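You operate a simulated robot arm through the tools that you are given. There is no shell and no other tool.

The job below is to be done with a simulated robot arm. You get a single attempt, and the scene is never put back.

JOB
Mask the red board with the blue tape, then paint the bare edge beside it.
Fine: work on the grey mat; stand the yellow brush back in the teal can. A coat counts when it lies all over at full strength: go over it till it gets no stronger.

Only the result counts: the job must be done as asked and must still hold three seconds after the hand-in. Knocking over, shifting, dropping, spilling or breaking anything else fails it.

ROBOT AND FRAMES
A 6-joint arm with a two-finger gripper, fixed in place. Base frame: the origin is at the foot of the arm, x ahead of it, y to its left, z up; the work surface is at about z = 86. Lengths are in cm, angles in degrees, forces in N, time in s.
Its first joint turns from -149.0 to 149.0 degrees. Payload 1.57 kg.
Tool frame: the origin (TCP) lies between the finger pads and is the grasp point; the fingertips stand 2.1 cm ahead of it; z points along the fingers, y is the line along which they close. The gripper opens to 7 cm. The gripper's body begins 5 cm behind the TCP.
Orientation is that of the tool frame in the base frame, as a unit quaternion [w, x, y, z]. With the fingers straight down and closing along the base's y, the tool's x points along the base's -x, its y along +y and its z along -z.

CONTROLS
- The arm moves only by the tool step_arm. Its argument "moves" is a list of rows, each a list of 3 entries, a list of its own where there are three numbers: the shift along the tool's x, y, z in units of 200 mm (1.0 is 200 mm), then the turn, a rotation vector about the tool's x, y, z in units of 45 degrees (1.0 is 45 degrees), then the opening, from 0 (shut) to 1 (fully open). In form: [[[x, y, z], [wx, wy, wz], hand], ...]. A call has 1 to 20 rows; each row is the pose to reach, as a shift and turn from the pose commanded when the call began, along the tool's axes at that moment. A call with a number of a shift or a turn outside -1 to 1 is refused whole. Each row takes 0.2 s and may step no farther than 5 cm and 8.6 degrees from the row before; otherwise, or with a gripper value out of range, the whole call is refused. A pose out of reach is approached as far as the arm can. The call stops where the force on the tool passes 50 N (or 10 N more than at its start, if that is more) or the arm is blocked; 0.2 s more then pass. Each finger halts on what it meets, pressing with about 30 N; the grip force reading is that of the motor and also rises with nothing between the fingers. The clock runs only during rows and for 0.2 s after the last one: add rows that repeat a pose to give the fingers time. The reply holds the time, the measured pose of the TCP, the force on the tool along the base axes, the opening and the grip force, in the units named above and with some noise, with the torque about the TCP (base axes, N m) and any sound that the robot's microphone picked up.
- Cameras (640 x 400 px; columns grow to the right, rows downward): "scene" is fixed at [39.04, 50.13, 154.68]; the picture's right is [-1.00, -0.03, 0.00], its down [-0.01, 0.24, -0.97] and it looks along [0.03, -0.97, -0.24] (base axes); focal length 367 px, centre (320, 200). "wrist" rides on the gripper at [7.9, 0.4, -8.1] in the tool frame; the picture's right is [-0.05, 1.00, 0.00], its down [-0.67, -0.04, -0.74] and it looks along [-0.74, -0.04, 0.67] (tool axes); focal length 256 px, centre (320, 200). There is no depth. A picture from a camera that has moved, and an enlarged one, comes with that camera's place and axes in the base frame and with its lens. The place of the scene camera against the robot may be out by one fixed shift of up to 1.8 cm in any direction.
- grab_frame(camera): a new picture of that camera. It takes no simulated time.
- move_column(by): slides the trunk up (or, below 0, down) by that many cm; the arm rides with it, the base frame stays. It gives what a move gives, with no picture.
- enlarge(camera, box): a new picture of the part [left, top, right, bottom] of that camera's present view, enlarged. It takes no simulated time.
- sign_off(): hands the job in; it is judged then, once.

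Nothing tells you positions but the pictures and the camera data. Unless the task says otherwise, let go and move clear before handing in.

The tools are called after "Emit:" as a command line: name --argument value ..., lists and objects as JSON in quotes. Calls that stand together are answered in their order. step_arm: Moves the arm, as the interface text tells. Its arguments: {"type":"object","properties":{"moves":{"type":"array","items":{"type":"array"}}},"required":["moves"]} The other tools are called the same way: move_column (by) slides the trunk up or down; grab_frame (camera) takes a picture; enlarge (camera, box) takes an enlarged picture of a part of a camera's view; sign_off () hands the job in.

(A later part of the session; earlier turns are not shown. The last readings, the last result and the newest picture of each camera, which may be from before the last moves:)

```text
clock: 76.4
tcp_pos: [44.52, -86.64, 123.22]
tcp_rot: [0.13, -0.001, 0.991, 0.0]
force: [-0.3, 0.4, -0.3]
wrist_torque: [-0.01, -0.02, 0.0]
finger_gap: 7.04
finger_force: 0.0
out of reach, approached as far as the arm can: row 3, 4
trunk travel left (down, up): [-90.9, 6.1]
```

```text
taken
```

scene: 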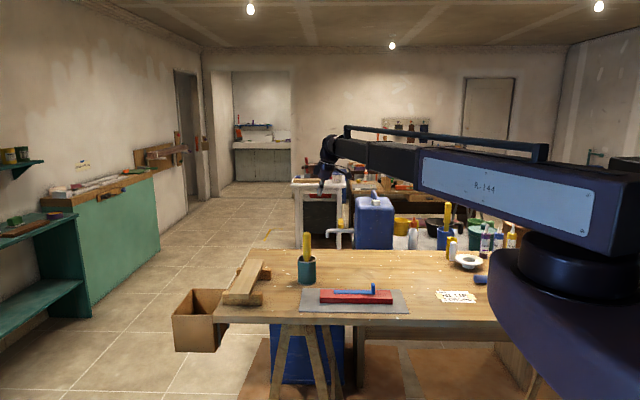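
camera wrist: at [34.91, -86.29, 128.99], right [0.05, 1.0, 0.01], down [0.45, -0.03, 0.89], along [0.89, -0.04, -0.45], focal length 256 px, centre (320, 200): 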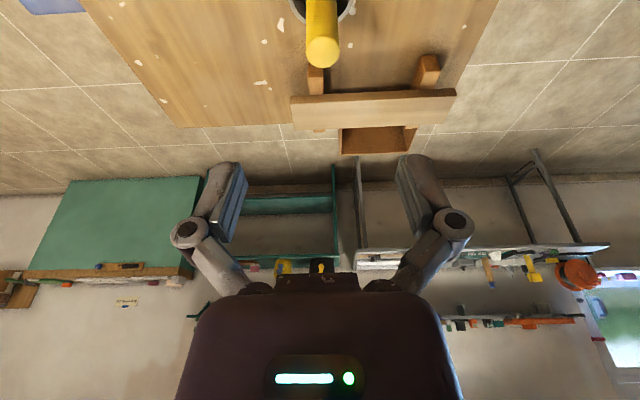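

Emit:
step_arm --moves '[[[-0.12, 0.004, 0.032], [0, 0, 0], 1], [[-0.232, 0.007, 0.0622], [0, 0, 0], 1], [[-0.232, 0.007, 0.0622], [0, 0, 0], 1]]'

Emit:
grab_frame --camera "wrist"

Emit:
enlarge --camera "scene" --box '[260, 120, 360, 300]'

```text
clock: 77.2
tcp_pos: [49.21, -86.37, 123.39]
tcp_rot: [0.13, -0.001, 0.991, 0.0]
force: [0.3, -0.1, 0.1]
wrist_torque: [0.02, 0.0, -0.01]
finger_gap: 6.99
finger_force: 0.1
trunk travel left (down, up): [-90.9, 6.1]
```

```text
taken
camera wrist: at [39.58, -86.03, 129.01], right [0.05, 1.0, 0.01], down [0.45, -0.04, 0.89], along [0.89, -0.04, -0.45], focal length 256 px, centre (320, 200)
```

wrist: 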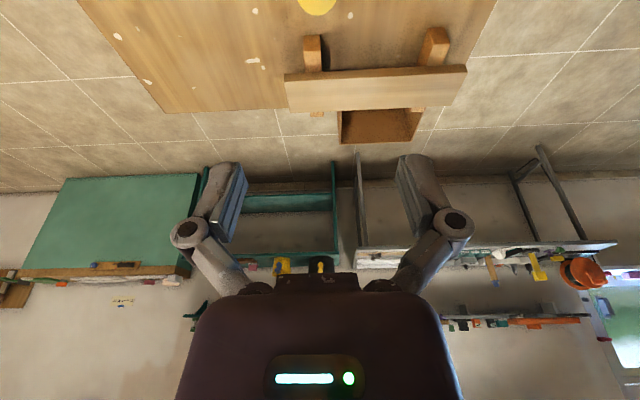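

```text
2.22 times, centred on (310, 210) of scene
camera zoom: at [39.04, 50.13, 154.68], right [-1.0, -0.03, 0.0], down [-0.01, 0.24, -0.97], along [0.03, -0.97, -0.24], focal length 815 px, centre (342, 178)
```

zoom: 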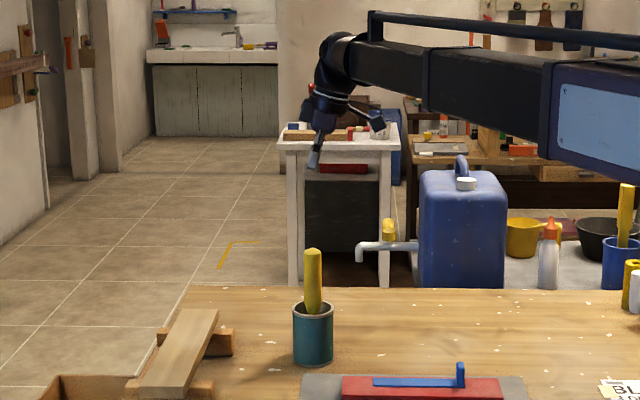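

Reached. I'll lower until the fingertips are just above the brush top and check the alignment.

Emit:
move_column --by -11

Emit:
grab_frame --camera "wrist"

Emit:
enlarge --camera "scene" --box '[270, 190, 350, 290]'

```text
clock: 78.6
tcp_pos: [49.23, -86.45, 112.43]
tcp_rot: [0.13, -0.001, 0.991, 0.001]
force: [0.4, -0.3, 0.4]
wrist_torque: [-0.01, 0.0, 0.0]
finger_gap: 7.01
finger_force: 0.0
trunk travel left (down, up): [-79.9, 17.1]
```

```text
taken
camera wrist: at [39.58, -86.03, 118.02], right [0.05, 1.0, 0.01], down [0.45, -0.03, 0.89], along [0.89, -0.04, -0.45], focal length 256 px, centre (320, 200)
```

wrist: 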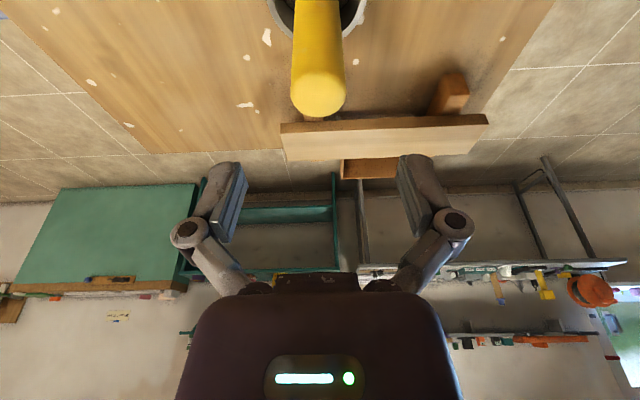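

```text
4.00 times, centred on (310, 240) of scene
camera zoom: at [39.04, 50.13, 154.68], right [-1.0, -0.03, 0.0], down [-0.01, 0.24, -0.97], along [0.03, -0.97, -0.24], focal length 1466 px, centre (360, 40)
```

zoom: 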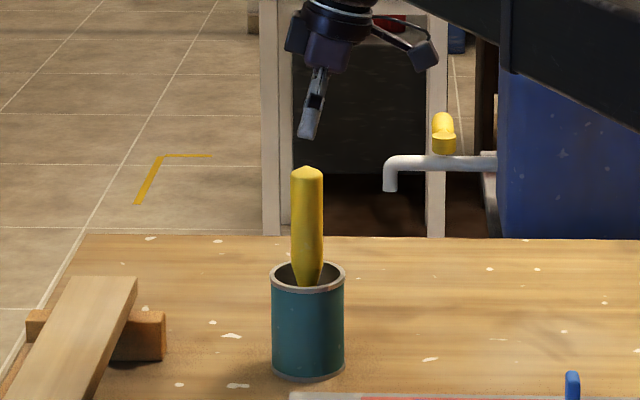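

The alignment is within 0.2 cm. I'll lower so the pads straddle the upper handle, then close.

Emit:
move_column --by -6

Emit:
move_column --by -3.6

Emit:
grab_frame --camera "wrist"

Emit:
enlarge --camera "scene" --box '[270, 190, 350, 290]'

```text
clock: 79.6
tcp_pos: [49.24, -86.38, 106.32]
tcp_rot: [0.131, -0.001, 0.991, 0.0]
force: [1.3, -0.1, 0.3]
wrist_torque: [-0.01, 0.01, -0.03]
finger_gap: 7.0
finger_force: 0.1
trunk travel left (down, up): [-73.9, 23.1]
```

```text
clock: 80.4
tcp_pos: [49.26, -86.4, 102.71]
tcp_rot: [0.131, -0.001, 0.991, 0.001]
force: [-0.2, -1.2, 0.2]
wrist_torque: [0.03, -0.04, 0.01]
finger_gap: 6.97
finger_force: 0.1
trunk travel left (down, up): [-70.3, 26.7]
```

```text
taken
camera wrist: at [39.58, -86.03, 108.41], right [0.05, 1.0, 0.01], down [0.45, -0.03, 0.89], along [0.89, -0.04, -0.45], focal length 256 px, centre (320, 200)
```

wrist: 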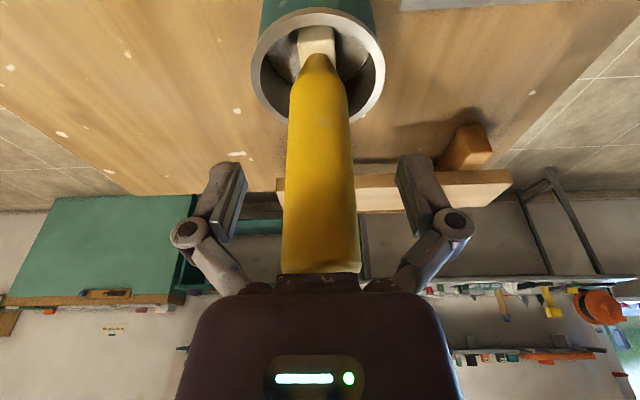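

```text
4.00 times, centred on (310, 240) of scene
camera zoom: at [39.04, 50.13, 154.68], right [-1.0, -0.03, 0.0], down [-0.01, 0.24, -0.97], along [0.03, -0.97, -0.24], focal length 1466 px, centre (360, 40)
```

zoom: 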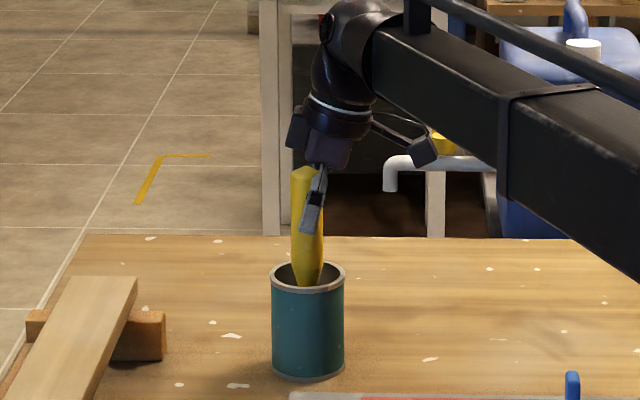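

The handle is centred between the fingers, so I'll close on it.

Emit:
step_arm --moves '[[[0, 0, 0], [0, 0, 0], 0.8], [[0, 0, 0], [0, 0, 0], 0.6], [[0, 0, 0], [0, 0, 0], 0.45], [[0, 0, 0], [0, 0, 0], 0.3], [[0, 0, 0], [0, 0, 0], 0.2], [[0, 0, 0], [0, 0, 0], 0.2], [[0, 0, 0], [0, 0, 0], 0.2]]'

Emit:
move_column --by 0.5

Emit:
grab_frame --camera "wrist"

Emit:
enlarge --camera "scene" --box '[270, 190, 350, 290]'

```text
clock: 82.0
tcp_pos: [49.35, -86.36, 102.81]
tcp_rot: [0.131, -0.001, 0.991, -0.001]
force: [0.1, -0.6, 1.3]
wrist_torque: [-0.11, 0.01, -0.01]
finger_gap: 2.91
finger_force: 30.5
trunk travel left (down, up): [-70.3, 26.7]
```

```text
clock: 82.6
tcp_pos: [49.15, -86.31, 103.24]
tcp_rot: [0.131, 0.0, 0.991, 0.0]
force: [-0.8, 0.7, -0.6]
wrist_torque: [0.01, 0.01, 0.01]
finger_gap: 2.89
finger_force: 30.0
trunk travel left (down, up): [-70.8, 26.2]
```

```text
taken
camera wrist: at [39.59, -86.05, 108.89], right [0.05, 1.0, 0.01], down [0.45, -0.04, 0.89], along [0.89, -0.04, -0.45], focal length 256 px, centre (320, 200)
```

wrist: 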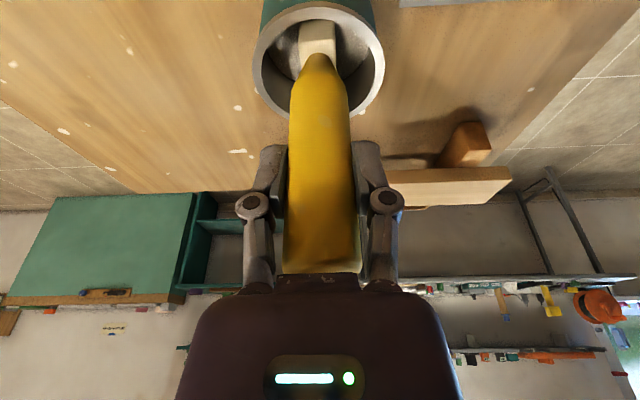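

```text
4.00 times, centred on (310, 240) of scene
camera zoom: at [39.04, 50.13, 154.68], right [-1.0, -0.03, 0.0], down [-0.01, 0.24, -0.97], along [0.03, -0.97, -0.24], focal length 1466 px, centre (360, 40)
```

zoom: 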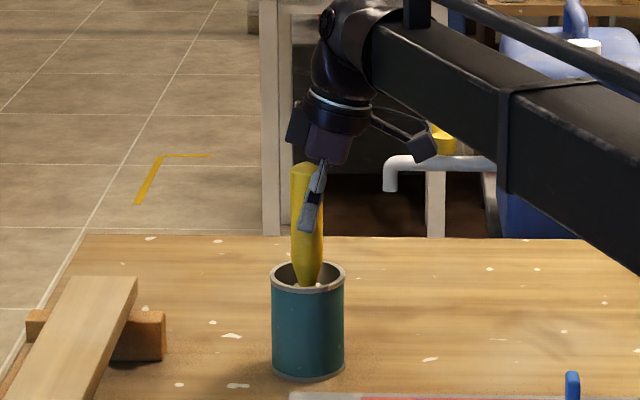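

The brush is gripped at 2.9 cm and rising. I'll lift it clear of the can.

Emit:
move_column --by 4

Emit:
move_column --by 9.5

Emit:
grab_frame --camera "wrist"

Emit:
enlarge --camera "scene" --box '[270, 170, 350, 290]'

Emit:
enlarge --camera "wrist" --box '[240, 0, 400, 100]'

```text
clock: 83.4
tcp_pos: [49.11, -86.41, 107.22]
tcp_rot: [0.131, 0.0, 0.991, 0.0]
force: [0.1, 0.3, -0.6]
wrist_torque: [-0.04, 0.02, 0.05]
finger_gap: 2.88
finger_force: 30.3
trunk travel left (down, up): [-74.8, 22.2]
```

```text
clock: 84.7
tcp_pos: [49.28, -86.35, 116.65]
tcp_rot: [0.13, -0.001, 0.992, 0.0]
force: [-0.3, 0.0, -0.9]
wrist_torque: [0.01, 0.03, -0.01]
finger_gap: 2.93
finger_force: 29.7
trunk travel left (down, up): [-84.3, 12.7]
```

```text
taken
camera wrist: at [39.59, -86.05, 122.39], right [0.05, 1.0, 0.01], down [0.45, -0.04, 0.89], along [0.89, -0.04, -0.45], focal length 256 px, centre (320, 200)
```

wrist: 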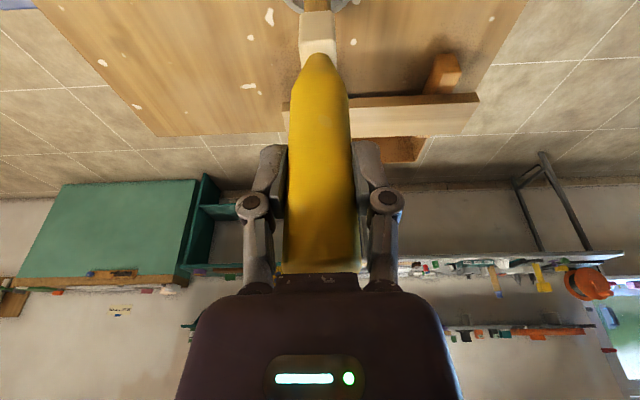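

```text
3.33 times, centred on (310, 230) of scene
camera zoom: at [39.04, 50.13, 154.68], right [-1.0, -0.03, 0.0], down [-0.01, 0.24, -0.97], along [0.03, -0.97, -0.24], focal length 1222 px, centre (353, 100)
```

zoom: 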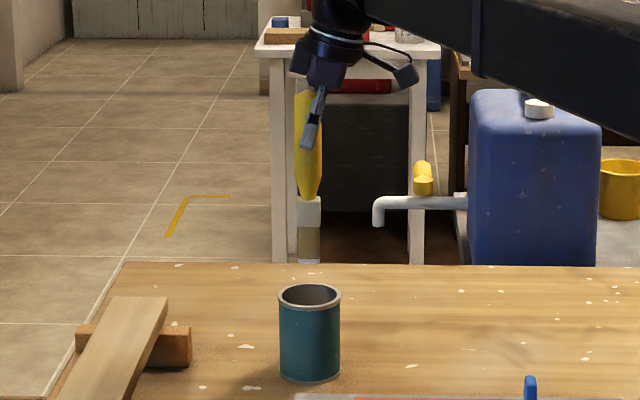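

```text
4.00 times, centred on (320, 50) of wrist
camera zoom: at [39.59, -86.05, 122.39], right [0.05, 1.0, 0.01], down [0.45, -0.04, 0.89], along [0.89, -0.04, -0.45], focal length 1024 px, centre (320, 800)
```

zoom: 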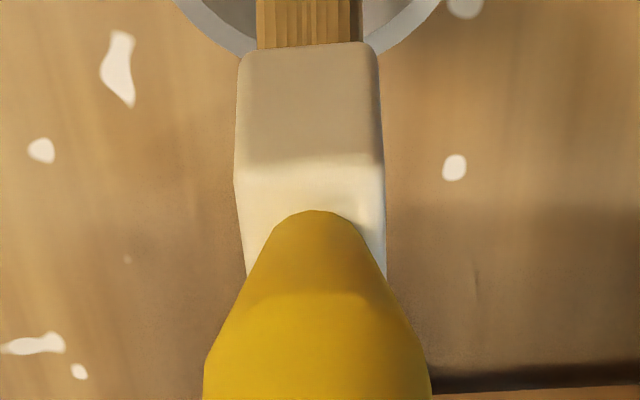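

The brush is out. It has a yellow handle, a cream ferrule and brown bristles with a pale, wet tip, about 2.4 x 1.8 cm in section, and its tip is about 16.3 cm below the TCP. I'll keep the tool tilted so the brush stays vertical and carry it over the bare strip.

Emit:
step_arm --moves '[[[0.11, 0.1, -0.0296], [0, 0, 0], 0.2], [[0.221, 0.2, -0.0593], [0, 0, 0], 0.2], [[0.3315, 0.3, -0.0889], [0, 0, 0], 0.2], [[0.442, 0.4, -0.1185], [0, 0, 0], 0.2], [[0.5525, 0.5, -0.148], [0, 0, 0], 0.2], [[0.663, 0.6, -0.1778], [0, 0, 0], 0.2], [[0.7735, 0.7, -0.2074], [0, 0, 0], 0.2], [[0.884, 0.8025, -0.237], [0, 0, 0], 0.2], [[0.884, 0.8025, -0.237], [0, 0, 0], 0.2]]'

Emit:
grab_frame --camera "wrist"

Emit:
enlarge --camera "scene" --box '[290, 190, 430, 330]'

```text
clock: 86.7
tcp_pos: [30.87, -70.5, 116.71]
tcp_rot: [0.131, -0.001, 0.991, 0.0]
force: [0.6, -0.3, -0.9]
wrist_torque: [-0.02, 0.02, -0.02]
finger_gap: 2.89
finger_force: 30.1
trunk travel left (down, up): [-84.3, 12.7]
```

```text
taken
camera wrist: at [21.27, -70.09, 122.38], right [0.05, 1.0, 0.01], down [0.45, -0.03, 0.89], along [0.89, -0.04, -0.45], focal length 256 px, centre (320, 200)
```

wrist: 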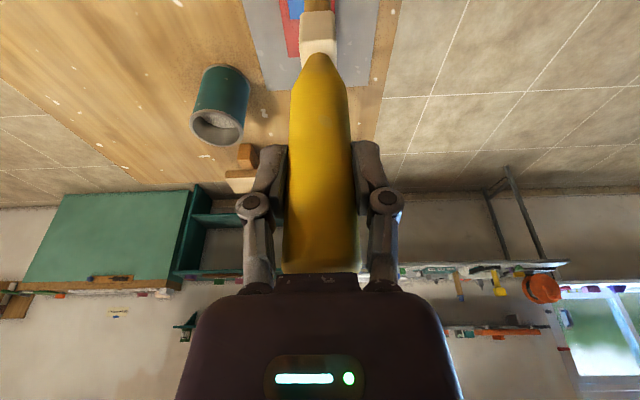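

```text
2.86 times, centred on (360, 260) of scene
camera zoom: at [39.04, 50.13, 154.68], right [-1.0, -0.03, 0.0], down [-0.01, 0.24, -0.97], along [0.03, -0.97, -0.24], focal length 1047 px, centre (206, 29)
```

zoom: 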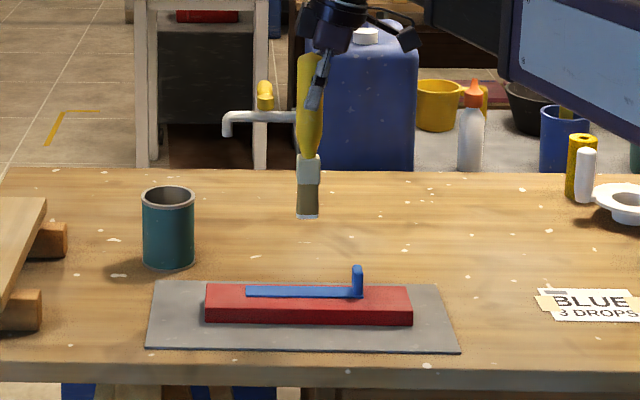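

The brush hangs vertical over the strip. I'll lower until the tip is about 1 cm above the board, then ease down to contact.

Emit:
move_column --by -10.4

Emit:
enlarge --camera "scene" --box '[310, 250, 410, 320]'

Emit:
grab_frame --camera "wrist"

```text
clock: 88.0
tcp_pos: [30.89, -70.39, 106.33]
tcp_rot: [0.13, -0.001, 0.991, 0.001]
force: [-0.4, -0.5, -1.1]
wrist_torque: [0.0, 0.01, -0.02]
finger_gap: 2.88
finger_force: 29.7
trunk travel left (down, up): [-73.9, 23.1]
```

```text
5.71 times, centred on (360, 285) of scene
camera zoom: at [39.04, 50.13, 154.68], right [-1.0, -0.03, 0.0], down [-0.01, 0.24, -0.97], along [0.03, -0.97, -0.24], focal length 2095 px, centre (91, -286)
```

zoom: 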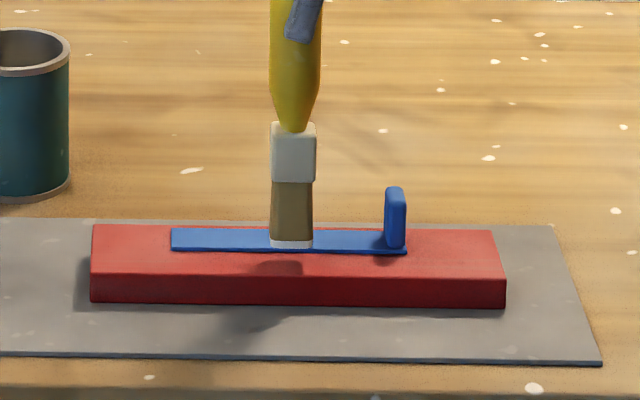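

```text
taken
camera wrist: at [21.25, -70.05, 112.01], right [0.05, 1.0, 0.01], down [0.45, -0.03, 0.89], along [0.89, -0.04, -0.45], focal length 256 px, centre (320, 200)
```

wrist: 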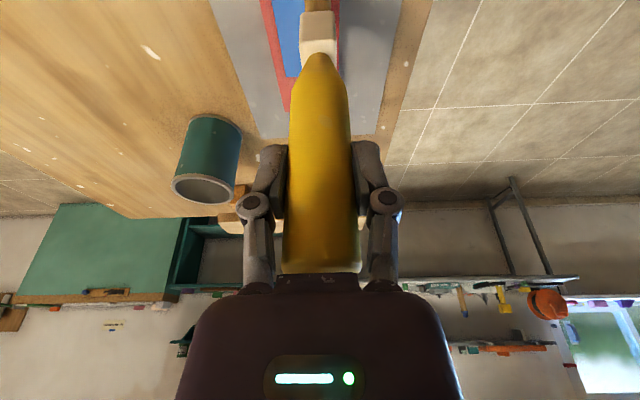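

Emit:
move_column --by -1.2

Emit:
enlarge --camera "scene" --box '[330, 260, 390, 310]'

Emit:
move_column --by -0.2

Emit:
move_column --by -0.2

Emit:
enlarge --camera "scene" --box '[330, 260, 390, 310]'

```text
clock: 88.7
tcp_pos: [30.99, -70.5, 105.15]
tcp_rot: [0.13, -0.001, 0.991, 0.0]
force: [0.0, -0.2, -0.7]
wrist_torque: [0.0, -0.03, -0.01]
finger_gap: 2.9
finger_force: 29.8
trunk travel left (down, up): [-72.7, 24.3]
```

```text
8.00 times, centred on (360, 285) of scene
camera zoom: at [39.04, 50.13, 154.68], right [-1.0, -0.03, 0.0], down [-0.01, 0.24, -0.97], along [0.03, -0.97, -0.24], focal length 2932 px, centre (0, -480)
```

zoom: 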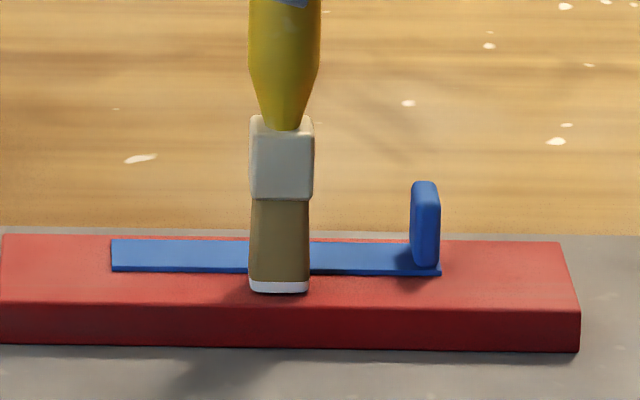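

```text
clock: 89.2
tcp_pos: [30.88, -70.42, 104.93]
tcp_rot: [0.131, -0.001, 0.991, 0.0]
force: [-0.4, -0.6, 2.2]
wrist_torque: [-0.04, 0.0, -0.02]
finger_gap: 2.89
finger_force: 30.2
trunk travel left (down, up): [-72.5, 24.5]
```

```text
clock: 89.7
tcp_pos: [30.9, -70.33, 104.87]
tcp_rot: [0.131, -0.001, 0.991, -0.001]
force: [0.9, -1.0, 23.9]
wrist_torque: [-0.02, -0.19, -0.01]
finger_gap: 2.87
finger_force: 30.1
trunk travel left (down, up): [-72.3, 24.7]
```

```text
8.00 times, centred on (360, 285) of scene
camera zoom: at [39.04, 50.13, 154.68], right [-1.0, -0.03, 0.0], down [-0.01, 0.24, -0.97], along [0.03, -0.97, -0.24], focal length 2932 px, centre (0, -480)
```

zoom: 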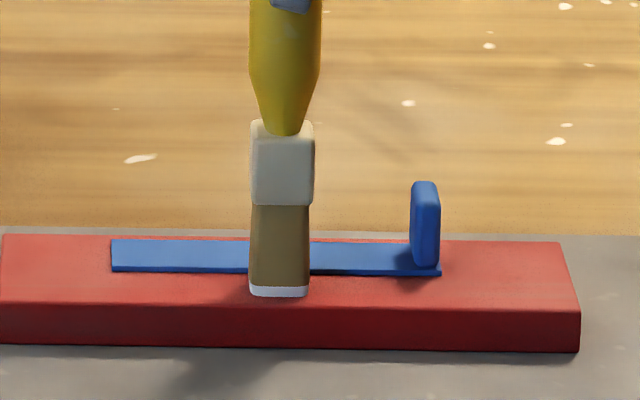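

The tip made contact at TCP z≈104.9, and the bristles are fairly stiff. I'll back off to a light pressure and try a short stroke to see how the paint goes on.

Emit:
move_column --by 0.12

Emit:
step_arm --moves '[[[0.024, 0, -0.0065], [0, 0, 0], 0.2], [[0.048, 0, -0.013], [0, 0, 0], 0.2], [[0.072, 0, -0.0194], [0, 0, 0], 0.2], [[0.097, 0, -0.0259], [0, 0, 0], 0.2]]'

Emit:
enlarge --camera "scene" --box '[330, 260, 390, 310]'

```text
clock: 90.2
tcp_pos: [30.86, -70.27, 104.88]
tcp_rot: [0.13, -0.001, 0.992, 0.0]
force: [1.3, 1.7, 12.6]
wrist_torque: [0.1, -0.27, 0.01]
finger_gap: 2.91
finger_force: 29.9
trunk travel left (down, up): [-72.4, 24.6]
```

```text
clock: 91.2
tcp_pos: [29.02, -70.43, 105.01]
tcp_rot: [0.131, -0.001, 0.991, -0.001]
force: [3.3, -0.8, 11.2]
wrist_torque: [-0.13, -0.64, -0.01]
finger_gap: 2.88
finger_force: 29.9
trunk travel left (down, up): [-72.4, 24.6]
```

```text
8.00 times, centred on (360, 285) of scene
camera zoom: at [39.04, 50.13, 154.68], right [-1.0, -0.03, 0.0], down [-0.01, 0.24, -0.97], along [0.03, -0.97, -0.24], focal length 2932 px, centre (0, -480)
```

zoom: 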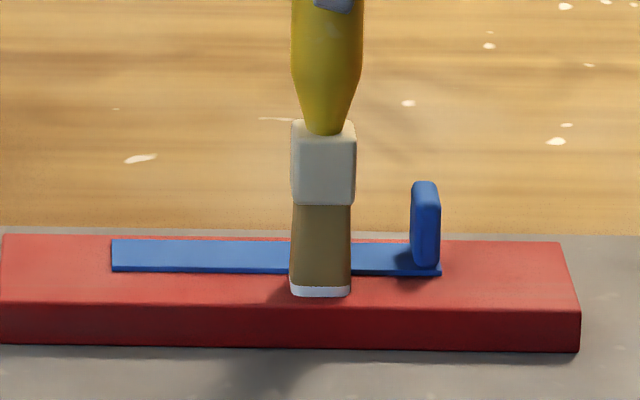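

Emit:
enlarge --camera "scene" --box '[345, 285, 385, 305]'

Emit:
grab_frame --camera "wrist"

```text
16.00 times, centred on (365, 295) of scene
camera zoom: at [39.04, 50.13, 154.68], right [-1.0, -0.03, 0.0], down [-0.01, 0.24, -0.97], along [0.03, -0.97, -0.24], focal length 5865 px, centre (-400, -1320)
```

zoom: 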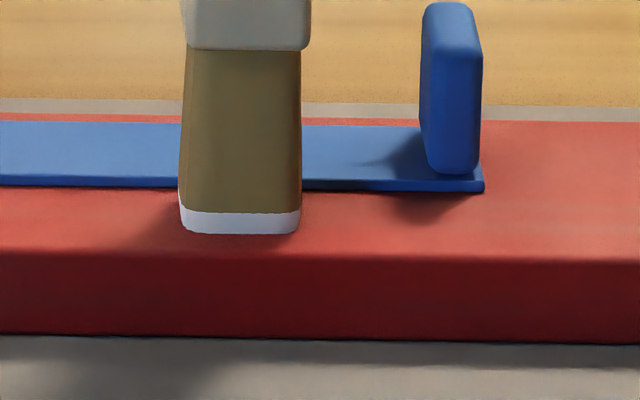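

```text
taken
camera wrist: at [19.36, -69.99, 110.58], right [0.05, 1.0, 0.01], down [0.45, -0.03, 0.89], along [0.89, -0.04, -0.45], focal length 256 px, centre (320, 200)
```

wrist: 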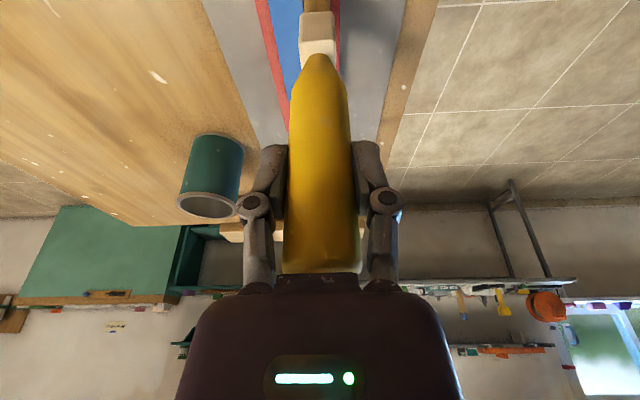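

I see no trail after one short light stroke. I'll do some longer back-and-forth strokes and look again.

Emit:
step_arm --moves '[[[-0.0483, 0, 0.01295], [0, 0, 0], 0.2], [[-0.0966, 0, 0.0259], [0, 0, 0], 0.2], [[-0.1449, 0, 0.03885], [0, 0, 0], 0.2], [[-0.1932, 0, 0.0518], [0, 0, 0], 0.2], [[-0.2415, 0, 0.06475], [0, 0, 0], 0.2], [[-0.2898, 0, 0.0777], [0, 0, 0], 0.2], [[-0.3381, 0, 0.09065], [0, 0, 0], 0.2], [[-0.3864, 0, 0.1036], [0, 0, 0], 0.2], [[-0.3381, 0, 0.09065], [0, 0, 0], 0.2], [[-0.2898, 0, 0.0777], [0, 0, 0], 0.2], [[-0.2415, 0, 0.06475], [0, 0, 0], 0.2], [[-0.1932, 0, 0.0518], [0, 0, 0], 0.2], [[-0.1449, 0, 0.03885], [0, 0, 0], 0.2], [[-0.0966, 0, 0.0259], [0, 0, 0], 0.2], [[-0.0483, 0, 0.01295], [0, 0, 0], 0.2], [[0, 0, 0], [0, 0, 0], 0.2]]'

Emit:
enlarge --camera "scene" --box '[310, 270, 410, 320]'

```text
clock: 94.6
tcp_pos: [28.91, -70.36, 104.98]
tcp_rot: [0.13, -0.001, 0.991, 0.0]
force: [2.5, 0.0, 9.9]
wrist_torque: [-0.05, -0.42, 0.03]
finger_gap: 2.91
finger_force: 30.0
trunk travel left (down, up): [-72.4, 24.6]
```

```text
6.40 times, centred on (360, 295) of scene
camera zoom: at [39.04, 50.13, 154.68], right [-1.0, -0.03, 0.0], down [-0.01, 0.24, -0.97], along [0.03, -0.97, -0.24], focal length 2346 px, centre (64, -408)
```

zoom: 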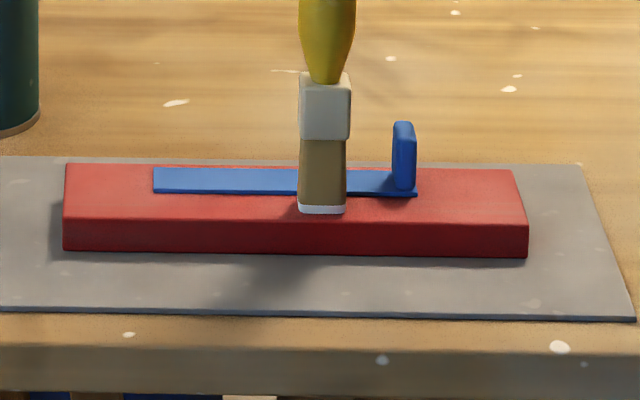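

Emit:
enlarge --camera "scene" --box '[325, 285, 365, 310]'

Emit:
enlarge --camera "wrist" --box '[240, 0, 400, 100]'

Emit:
enlarge --camera "wrist" --box '[160, 120, 260, 220]'

Emit:
grab_frame --camera "scene"

```text
16.00 times, centred on (345, 298) of scene
camera zoom: at [39.04, 50.13, 154.68], right [-1.0, -0.03, 0.0], down [-0.01, 0.24, -0.97], along [0.03, -0.97, -0.24], focal length 5865 px, centre (-80, -1360)
```

zoom: 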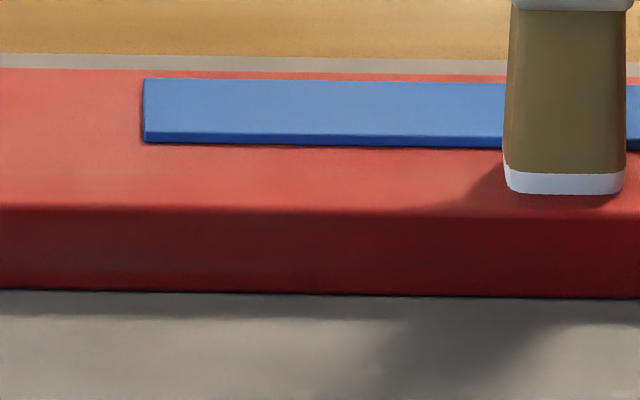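

```text
4.00 times, centred on (320, 50) of wrist
camera zoom: at [19.27, -69.98, 110.57], right [0.05, 1.0, 0.01], down [0.45, -0.03, 0.89], along [0.89, -0.04, -0.45], focal length 1024 px, centre (320, 800)
```

zoom: 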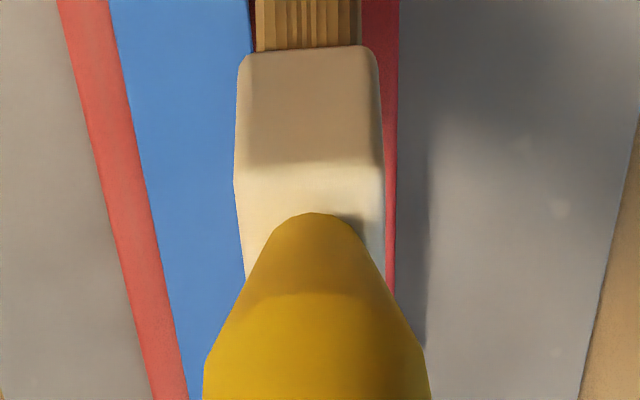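

```text
4.00 times, centred on (210, 170) of wrist
camera zoom: at [19.27, -69.98, 110.57], right [0.05, 1.0, 0.01], down [0.45, -0.03, 0.89], along [0.89, -0.04, -0.45], focal length 1024 px, centre (760, 320)
```

zoom: 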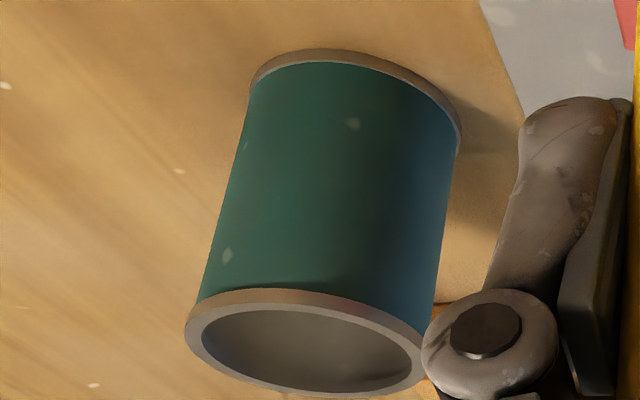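

```text
taken
```

scene: 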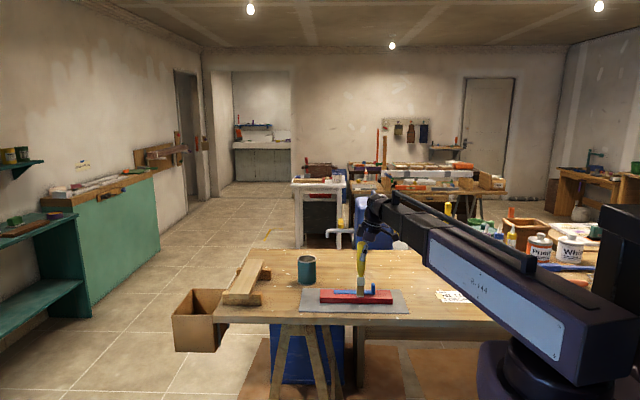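

Emit:
move_column --by 4

Emit:
enlarge --camera "scene" --box '[310, 275, 410, 315]'

Emit:
enlarge --camera "scene" --box '[310, 285, 350, 310]'

Emit:
enlarge --camera "scene" --box '[335, 285, 375, 310]'

```text
clock: 95.4
tcp_pos: [28.89, -70.44, 108.87]
tcp_rot: [0.131, 0.0, 0.991, 0.0]
force: [-0.4, -0.8, -1.1]
wrist_torque: [-0.01, 0.02, 0.02]
finger_gap: 2.88
finger_force: 29.5
trunk travel left (down, up): [-76.4, 20.6]
```

```text
6.40 times, centred on (360, 295) of scene
camera zoom: at [39.04, 50.13, 154.68], right [-1.0, -0.03, 0.0], down [-0.01, 0.24, -0.97], along [0.03, -0.97, -0.24], focal length 2346 px, centre (64, -408)
```

zoom: 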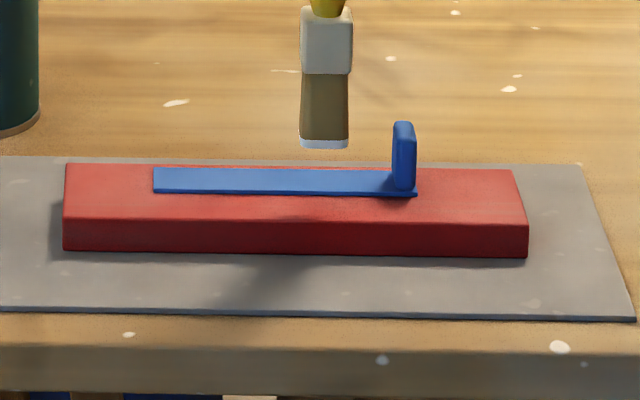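

```text
16.00 times, centred on (330, 298) of scene
camera zoom: at [39.04, 50.13, 154.68], right [-1.0, -0.03, 0.0], down [-0.01, 0.24, -0.97], along [0.03, -0.97, -0.24], focal length 5865 px, centre (160, -1360)
```

zoom: 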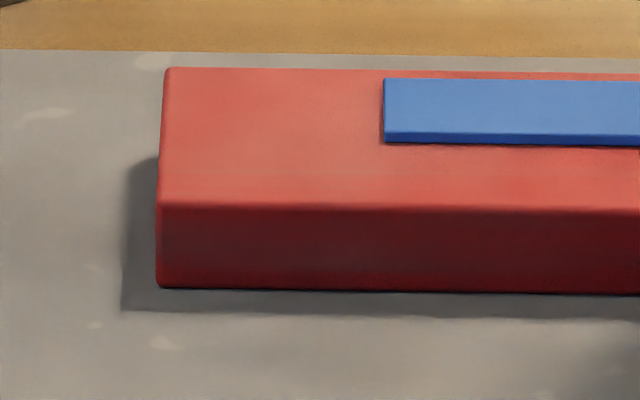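

```text
16.00 times, centred on (355, 298) of scene
camera zoom: at [39.04, 50.13, 154.68], right [-1.0, -0.03, 0.0], down [-0.01, 0.24, -0.97], along [0.03, -0.97, -0.24], focal length 5865 px, centre (-240, -1360)
```

zoom: 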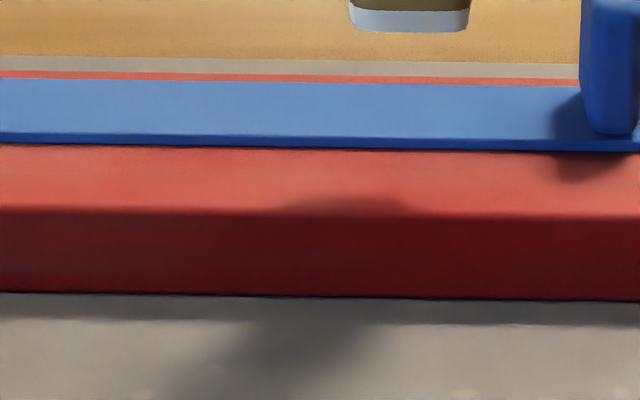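

No paint shows even after several strokes, so the brush may need loading. I'll raise it and look straight down into the teal can for paint.

Emit:
move_column --by 14

Emit:
step_arm --moves '[[[-0.15, -0.1, 0.0402], [0, 0, 0], 0.2], [[-0.3, -0.2, 0.0804], [0, 0, 0], 0.2], [[-0.45, -0.3, 0.1206], [0, 0, 0], 0.2], [[-0.58, -0.4, 0.1554], [0, 0, 0], 0.2], [[-0.58, -0.4, 0.1554], [0, 0, 0], 0.2]]'

Emit:
grab_frame --camera "wrist"

```text
clock: 97.1
tcp_pos: [28.86, -70.44, 122.77]
tcp_rot: [0.13, 0.0, 0.991, 0.0]
force: [0.8, 0.0, -0.7]
wrist_torque: [0.02, 0.01, 0.01]
finger_gap: 2.9
finger_force: 29.8
trunk travel left (down, up): [-90.4, 6.6]
```

```text
clock: 98.3
tcp_pos: [40.87, -78.38, 122.95]
tcp_rot: [0.131, 0.0, 0.991, -0.001]
force: [0.3, 0.0, -1.0]
wrist_torque: [-0.02, 0.01, -0.03]
finger_gap: 2.88
finger_force: 30.0
trunk travel left (down, up): [-90.4, 6.6]
```

```text
taken
camera wrist: at [31.21, -78.03, 128.55], right [0.05, 1.0, 0.01], down [0.45, -0.03, 0.89], along [0.89, -0.04, -0.45], focal length 256 px, centre (320, 200)
```

wrist: 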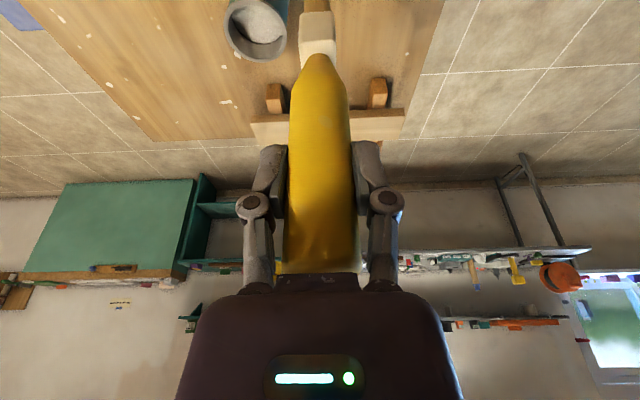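

Emit:
enlarge --camera "wrist" --box '[200, 0, 320, 75]'

```text
5.33 times, centred on (260, 38) of wrist
camera zoom: at [31.21, -78.03, 128.55], right [0.05, 1.0, 0.01], down [0.45, -0.03, 0.89], along [0.89, -0.04, -0.45], focal length 1365 px, centre (640, 1067)
```

zoom: 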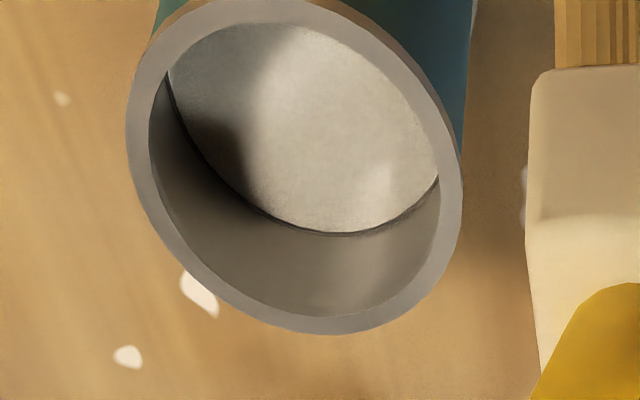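

The can holds a pale surface about 2 cm below the rim, so it seems to contain light paint and the bristle tip is whitish. I'll check the strip closely with the brush out of the way for any faint build-up.

Emit:
enlarge --camera "scene" --box '[316, 286, 406, 312]'

Emit:
enlarge --camera "scene" --box '[330, 290, 362, 306]'

Emit:
enlarge --camera "scene" --box '[370, 290, 402, 306]'

Emit:
enlarge --camera "scene" --box '[290, 190, 350, 260]'

```text
7.11 times, centred on (361, 299) of scene
camera zoom: at [39.04, 50.13, 154.68], right [-1.0, -0.03, 0.0], down [-0.01, 0.24, -0.97], along [0.03, -0.97, -0.24], focal length 2607 px, centre (28, -504)
```

zoom: 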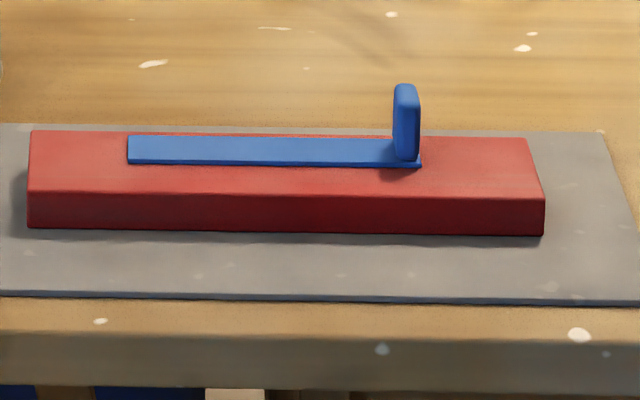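

```text
16.00 times, centred on (346, 298) of scene
camera zoom: at [39.04, 50.13, 154.68], right [-1.0, -0.03, 0.0], down [-0.01, 0.24, -0.97], along [0.03, -0.97, -0.24], focal length 5865 px, centre (-96, -1368)
```

zoom: 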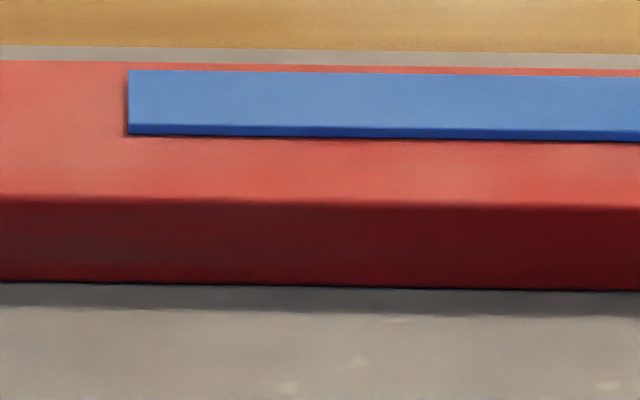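

```text
16.00 times, centred on (386, 298) of scene
camera zoom: at [39.04, 50.13, 154.68], right [-1.0, -0.03, 0.0], down [-0.01, 0.24, -0.97], along [0.03, -0.97, -0.24], focal length 5865 px, centre (-736, -1368)
```

zoom: 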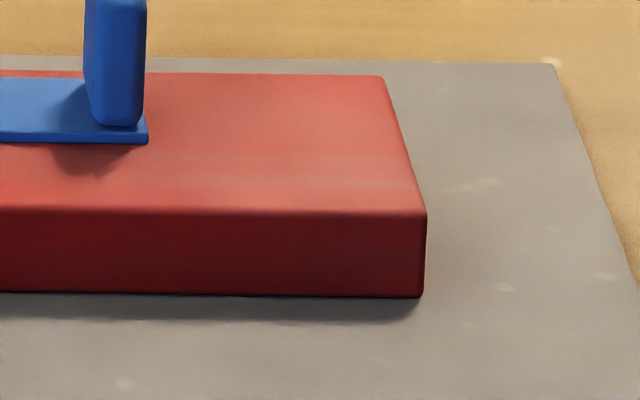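

```text
5.71 times, centred on (320, 225) of scene
camera zoom: at [39.04, 50.13, 154.68], right [-1.0, -0.03, 0.0], down [-0.01, 0.24, -0.97], along [0.03, -0.97, -0.24], focal length 2095 px, centre (320, 57)
```

zoom: 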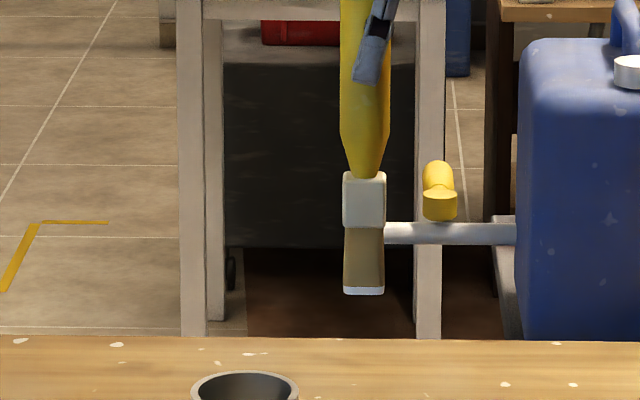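

There is still no visible coat. Next I'll try a gentler, slower stroke, then inspect the strip with the brush lifted.

Emit:
step_arm --moves '[[[0.12, 0.1, -0.032], [0, 0, 0], 0.2], [[0.24, 0.2, -0.064], [0, 0, 0], 0.2], [[0.36, 0.3, -0.0965], [0, 0, 0], 0.2], [[0.478, 0.4, -0.128], [0, 0, 0], 0.2], [[0.478, 0.4, -0.128], [0, 0, 0], 0.2]]'

Emit:
move_column --by -17.6

Emit:
move_column --by -0.3

Emit:
move_column --by -0.1

```text
clock: 99.5
tcp_pos: [30.95, -70.44, 122.95]
tcp_rot: [0.131, 0.0, 0.991, 0.0]
force: [-0.6, -0.3, -0.1]
wrist_torque: [-0.04, 0.01, -0.01]
finger_gap: 2.88
finger_force: 30.2
trunk travel left (down, up): [-90.4, 6.6]
```

```text
clock: 101.5
tcp_pos: [30.99, -70.35, 105.24]
tcp_rot: [0.131, -0.001, 0.991, 0.0]
force: [0.9, 0.5, -0.9]
wrist_torque: [0.01, 0.0, 0.01]
finger_gap: 2.88
finger_force: 30.4
trunk travel left (down, up): [-72.8, 24.2]
```

```text
clock: 102.0
tcp_pos: [30.98, -70.34, 105.04]
tcp_rot: [0.131, -0.001, 0.991, 0.0]
force: [-1.0, 0.1, -0.8]
wrist_torque: [-0.02, 0.01, -0.01]
finger_gap: 2.86
finger_force: 30.1
trunk travel left (down, up): [-72.5, 24.5]
```

```text
clock: 102.5
tcp_pos: [30.92, -70.42, 104.94]
tcp_rot: [0.13, 0.0, 0.991, 0.0]
force: [0.7, -1.3, 6.1]
wrist_torque: [-0.19, 0.02, 0.0]
finger_gap: 2.9
finger_force: 30.0
trunk travel left (down, up): [-72.4, 24.6]
```

Emit:
step_arm --moves '[[[-0.0145, 0, 0.0039], [0, 0, 0], 0.2], [[-0.029, 0, 0.0078], [0, 0, 0], 0.2], [[-0.0435, 0, 0.0117], [0, 0, 0], 0.2], [[-0.058, 0, 0.0155], [0, 0, 0], 0.2], [[-0.0725, 0, 0.0194], [0, 0, 0], 0.2], [[-0.087, 0, 0.0233], [0, 0, 0], 0.2], [[-0.1015, 0, 0.0272], [0, 0, 0], 0.2], [[-0.116, 0, 0.0311], [0, 0, 0], 0.2], [[-0.1305, 0, 0.035], [0, 0, 0], 0.2], [[-0.145, 0, 0.0389], [0, 0, 0], 0.2], [[-0.1595, 0, 0.0427], [0, 0, 0], 0.2], [[-0.174, 0, 0.0466], [0, 0, 0], 0.2], [[-0.1885, 0, 0.0505], [0, 0, 0], 0.2], [[-0.203, 0, 0.0544], [0, 0, 0], 0.2]]'

Emit:
enlarge --camera "scene" --box '[320, 270, 380, 310]'

```text
clock: 105.5
tcp_pos: [35.11, -70.17, 104.95]
tcp_rot: [0.131, -0.001, 0.991, 0.0]
force: [-2.0, -0.6, 5.7]
wrist_torque: [-0.03, 0.27, -0.02]
finger_gap: 2.88
finger_force: 29.8
trunk travel left (down, up): [-72.4, 24.6]
```

```text
10.00 times, centred on (350, 290) of scene
camera zoom: at [39.04, 50.13, 154.68], right [-1.0, -0.03, 0.0], down [-0.01, 0.24, -0.97], along [0.03, -0.97, -0.24], focal length 3666 px, centre (20, -700)
```

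zoom: 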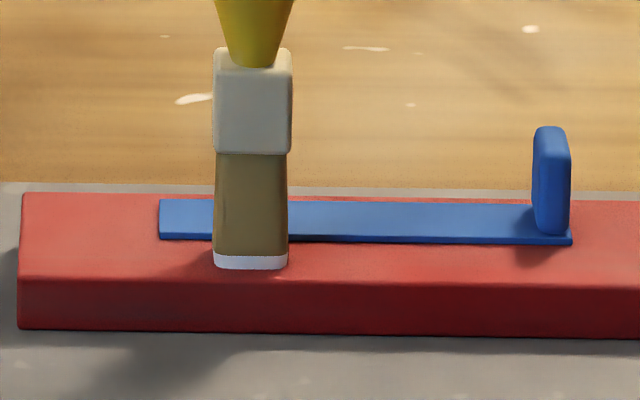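

Nothing shows at mid-strip. I'll shift the brush toward the front edge so it overlaps the rim of the board, and try another stroke there.

Emit:
step_arm --moves '[[[0, 0.015, 0], [0, 0, 0], 0.2], [[0, 0.03, 0], [0, 0, 0], 0.2], [[0, 0.045, 0], [0, 0, 0], 0.2], [[0.0145, 0.045, -0.0039], [0, 0, 0], 0.2], [[0.029, 0.045, -0.0078], [0, 0, 0], 0.2], [[0.0435, 0.045, -0.0117], [0, 0, 0], 0.2], [[0.058, 0.045, -0.0155], [0, 0, 0], 0.2], [[0.0725, 0.045, -0.0194], [0, 0, 0], 0.2], [[0.087, 0.045, -0.0233], [0, 0, 0], 0.2], [[0.1015, 0.045, -0.0272], [0, 0, 0], 0.2], [[0.116, 0.045, -0.0311], [0, 0, 0], 0.2], [[0.1305, 0.045, -0.035], [0, 0, 0], 0.2], [[0.145, 0.045, -0.0389], [0, 0, 0], 0.2], [[0.174, 0.045, -0.0466], [0, 0, 0], 0.2], [[0.203, 0.045, -0.0544], [0, 0, 0], 0.2]]'

Emit:
enlarge --camera "scene" --box '[320, 270, 400, 315]'

```text
clock: 108.7
tcp_pos: [30.91, -69.51, 104.98]
tcp_rot: [0.13, -0.001, 0.991, 0.001]
force: [1.4, -0.7, 5.1]
wrist_torque: [-0.01, -0.26, -0.01]
finger_gap: 2.91
finger_force: 29.9
trunk travel left (down, up): [-72.4, 24.6]
```

```text
8.00 times, centred on (360, 292) of scene
camera zoom: at [39.04, 50.13, 154.68], right [-1.0, -0.03, 0.0], down [-0.01, 0.24, -0.97], along [0.03, -0.97, -0.24], focal length 2932 px, centre (0, -540)
```

zoom: 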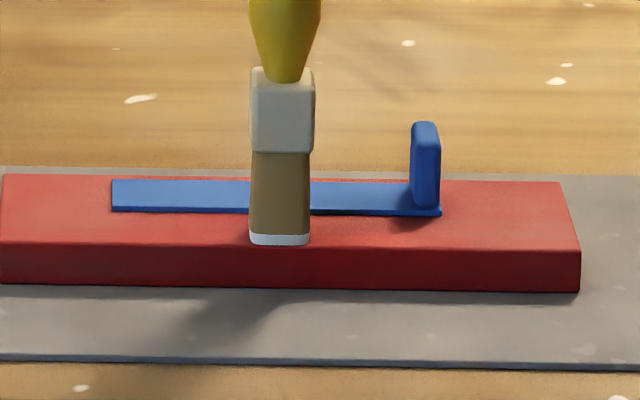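

Still no coat. Before guessing further I'll look over the rest of the bench for a paint source or other clues.

Emit:
enlarge --camera "scene" --box '[500, 195, 640, 285]'

Emit:
enlarge --camera "scene" --box '[340, 150, 520, 250]'

Emit:
enlarge --camera "scene" --box '[280, 270, 480, 400]'

Emit:
enlarge --camera "scene" --box '[350, 280, 370, 300]'

```text
4.44 times, centred on (570, 240) of scene
camera zoom: at [39.04, 50.13, 154.68], right [-1.0, -0.03, 0.0], down [-0.01, 0.24, -0.97], along [0.03, -0.97, -0.24], focal length 1629 px, centre (-791, 22)
```

zoom: 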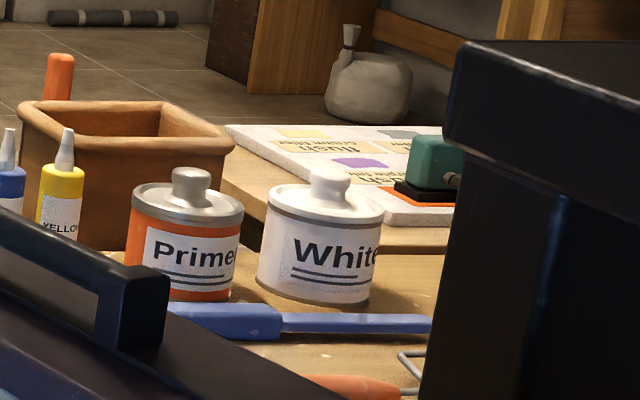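

```text
3.56 times, centred on (430, 200) of scene
camera zoom: at [39.04, 50.13, 154.68], right [-1.0, -0.03, 0.0], down [-0.01, 0.24, -0.97], along [0.03, -0.97, -0.24], focal length 1303 px, centre (-71, 200)
```

zoom: 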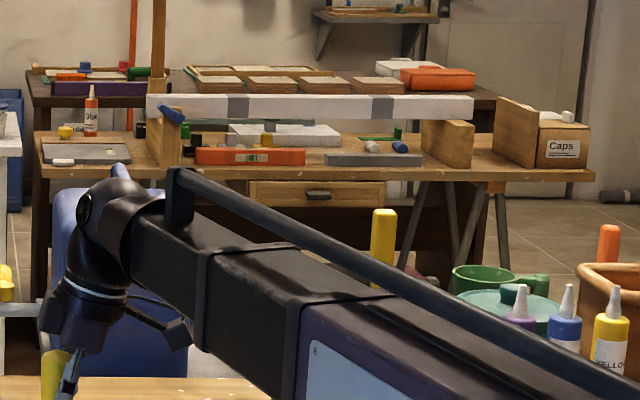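

```text
3.08 times, centred on (380, 335) of scene
camera zoom: at [39.04, 50.13, 154.68], right [-1.0, -0.03, 0.0], down [-0.01, 0.24, -0.97], along [0.03, -0.97, -0.24], focal length 1128 px, centre (135, -215)
```

zoom: 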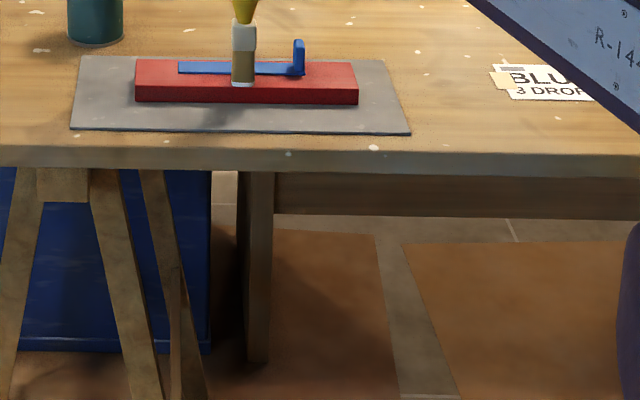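

```text
16.00 times, centred on (360, 290) of scene
camera zoom: at [39.04, 50.13, 154.68], right [-1.0, -0.03, 0.0], down [-0.01, 0.24, -0.97], along [0.03, -0.97, -0.24], focal length 5865 px, centre (-320, -1240)
```

zoom: 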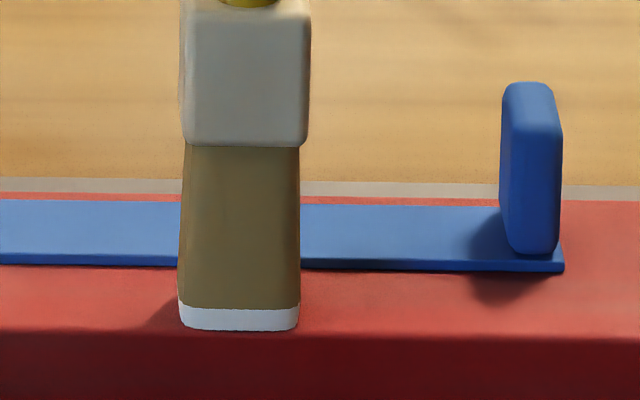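

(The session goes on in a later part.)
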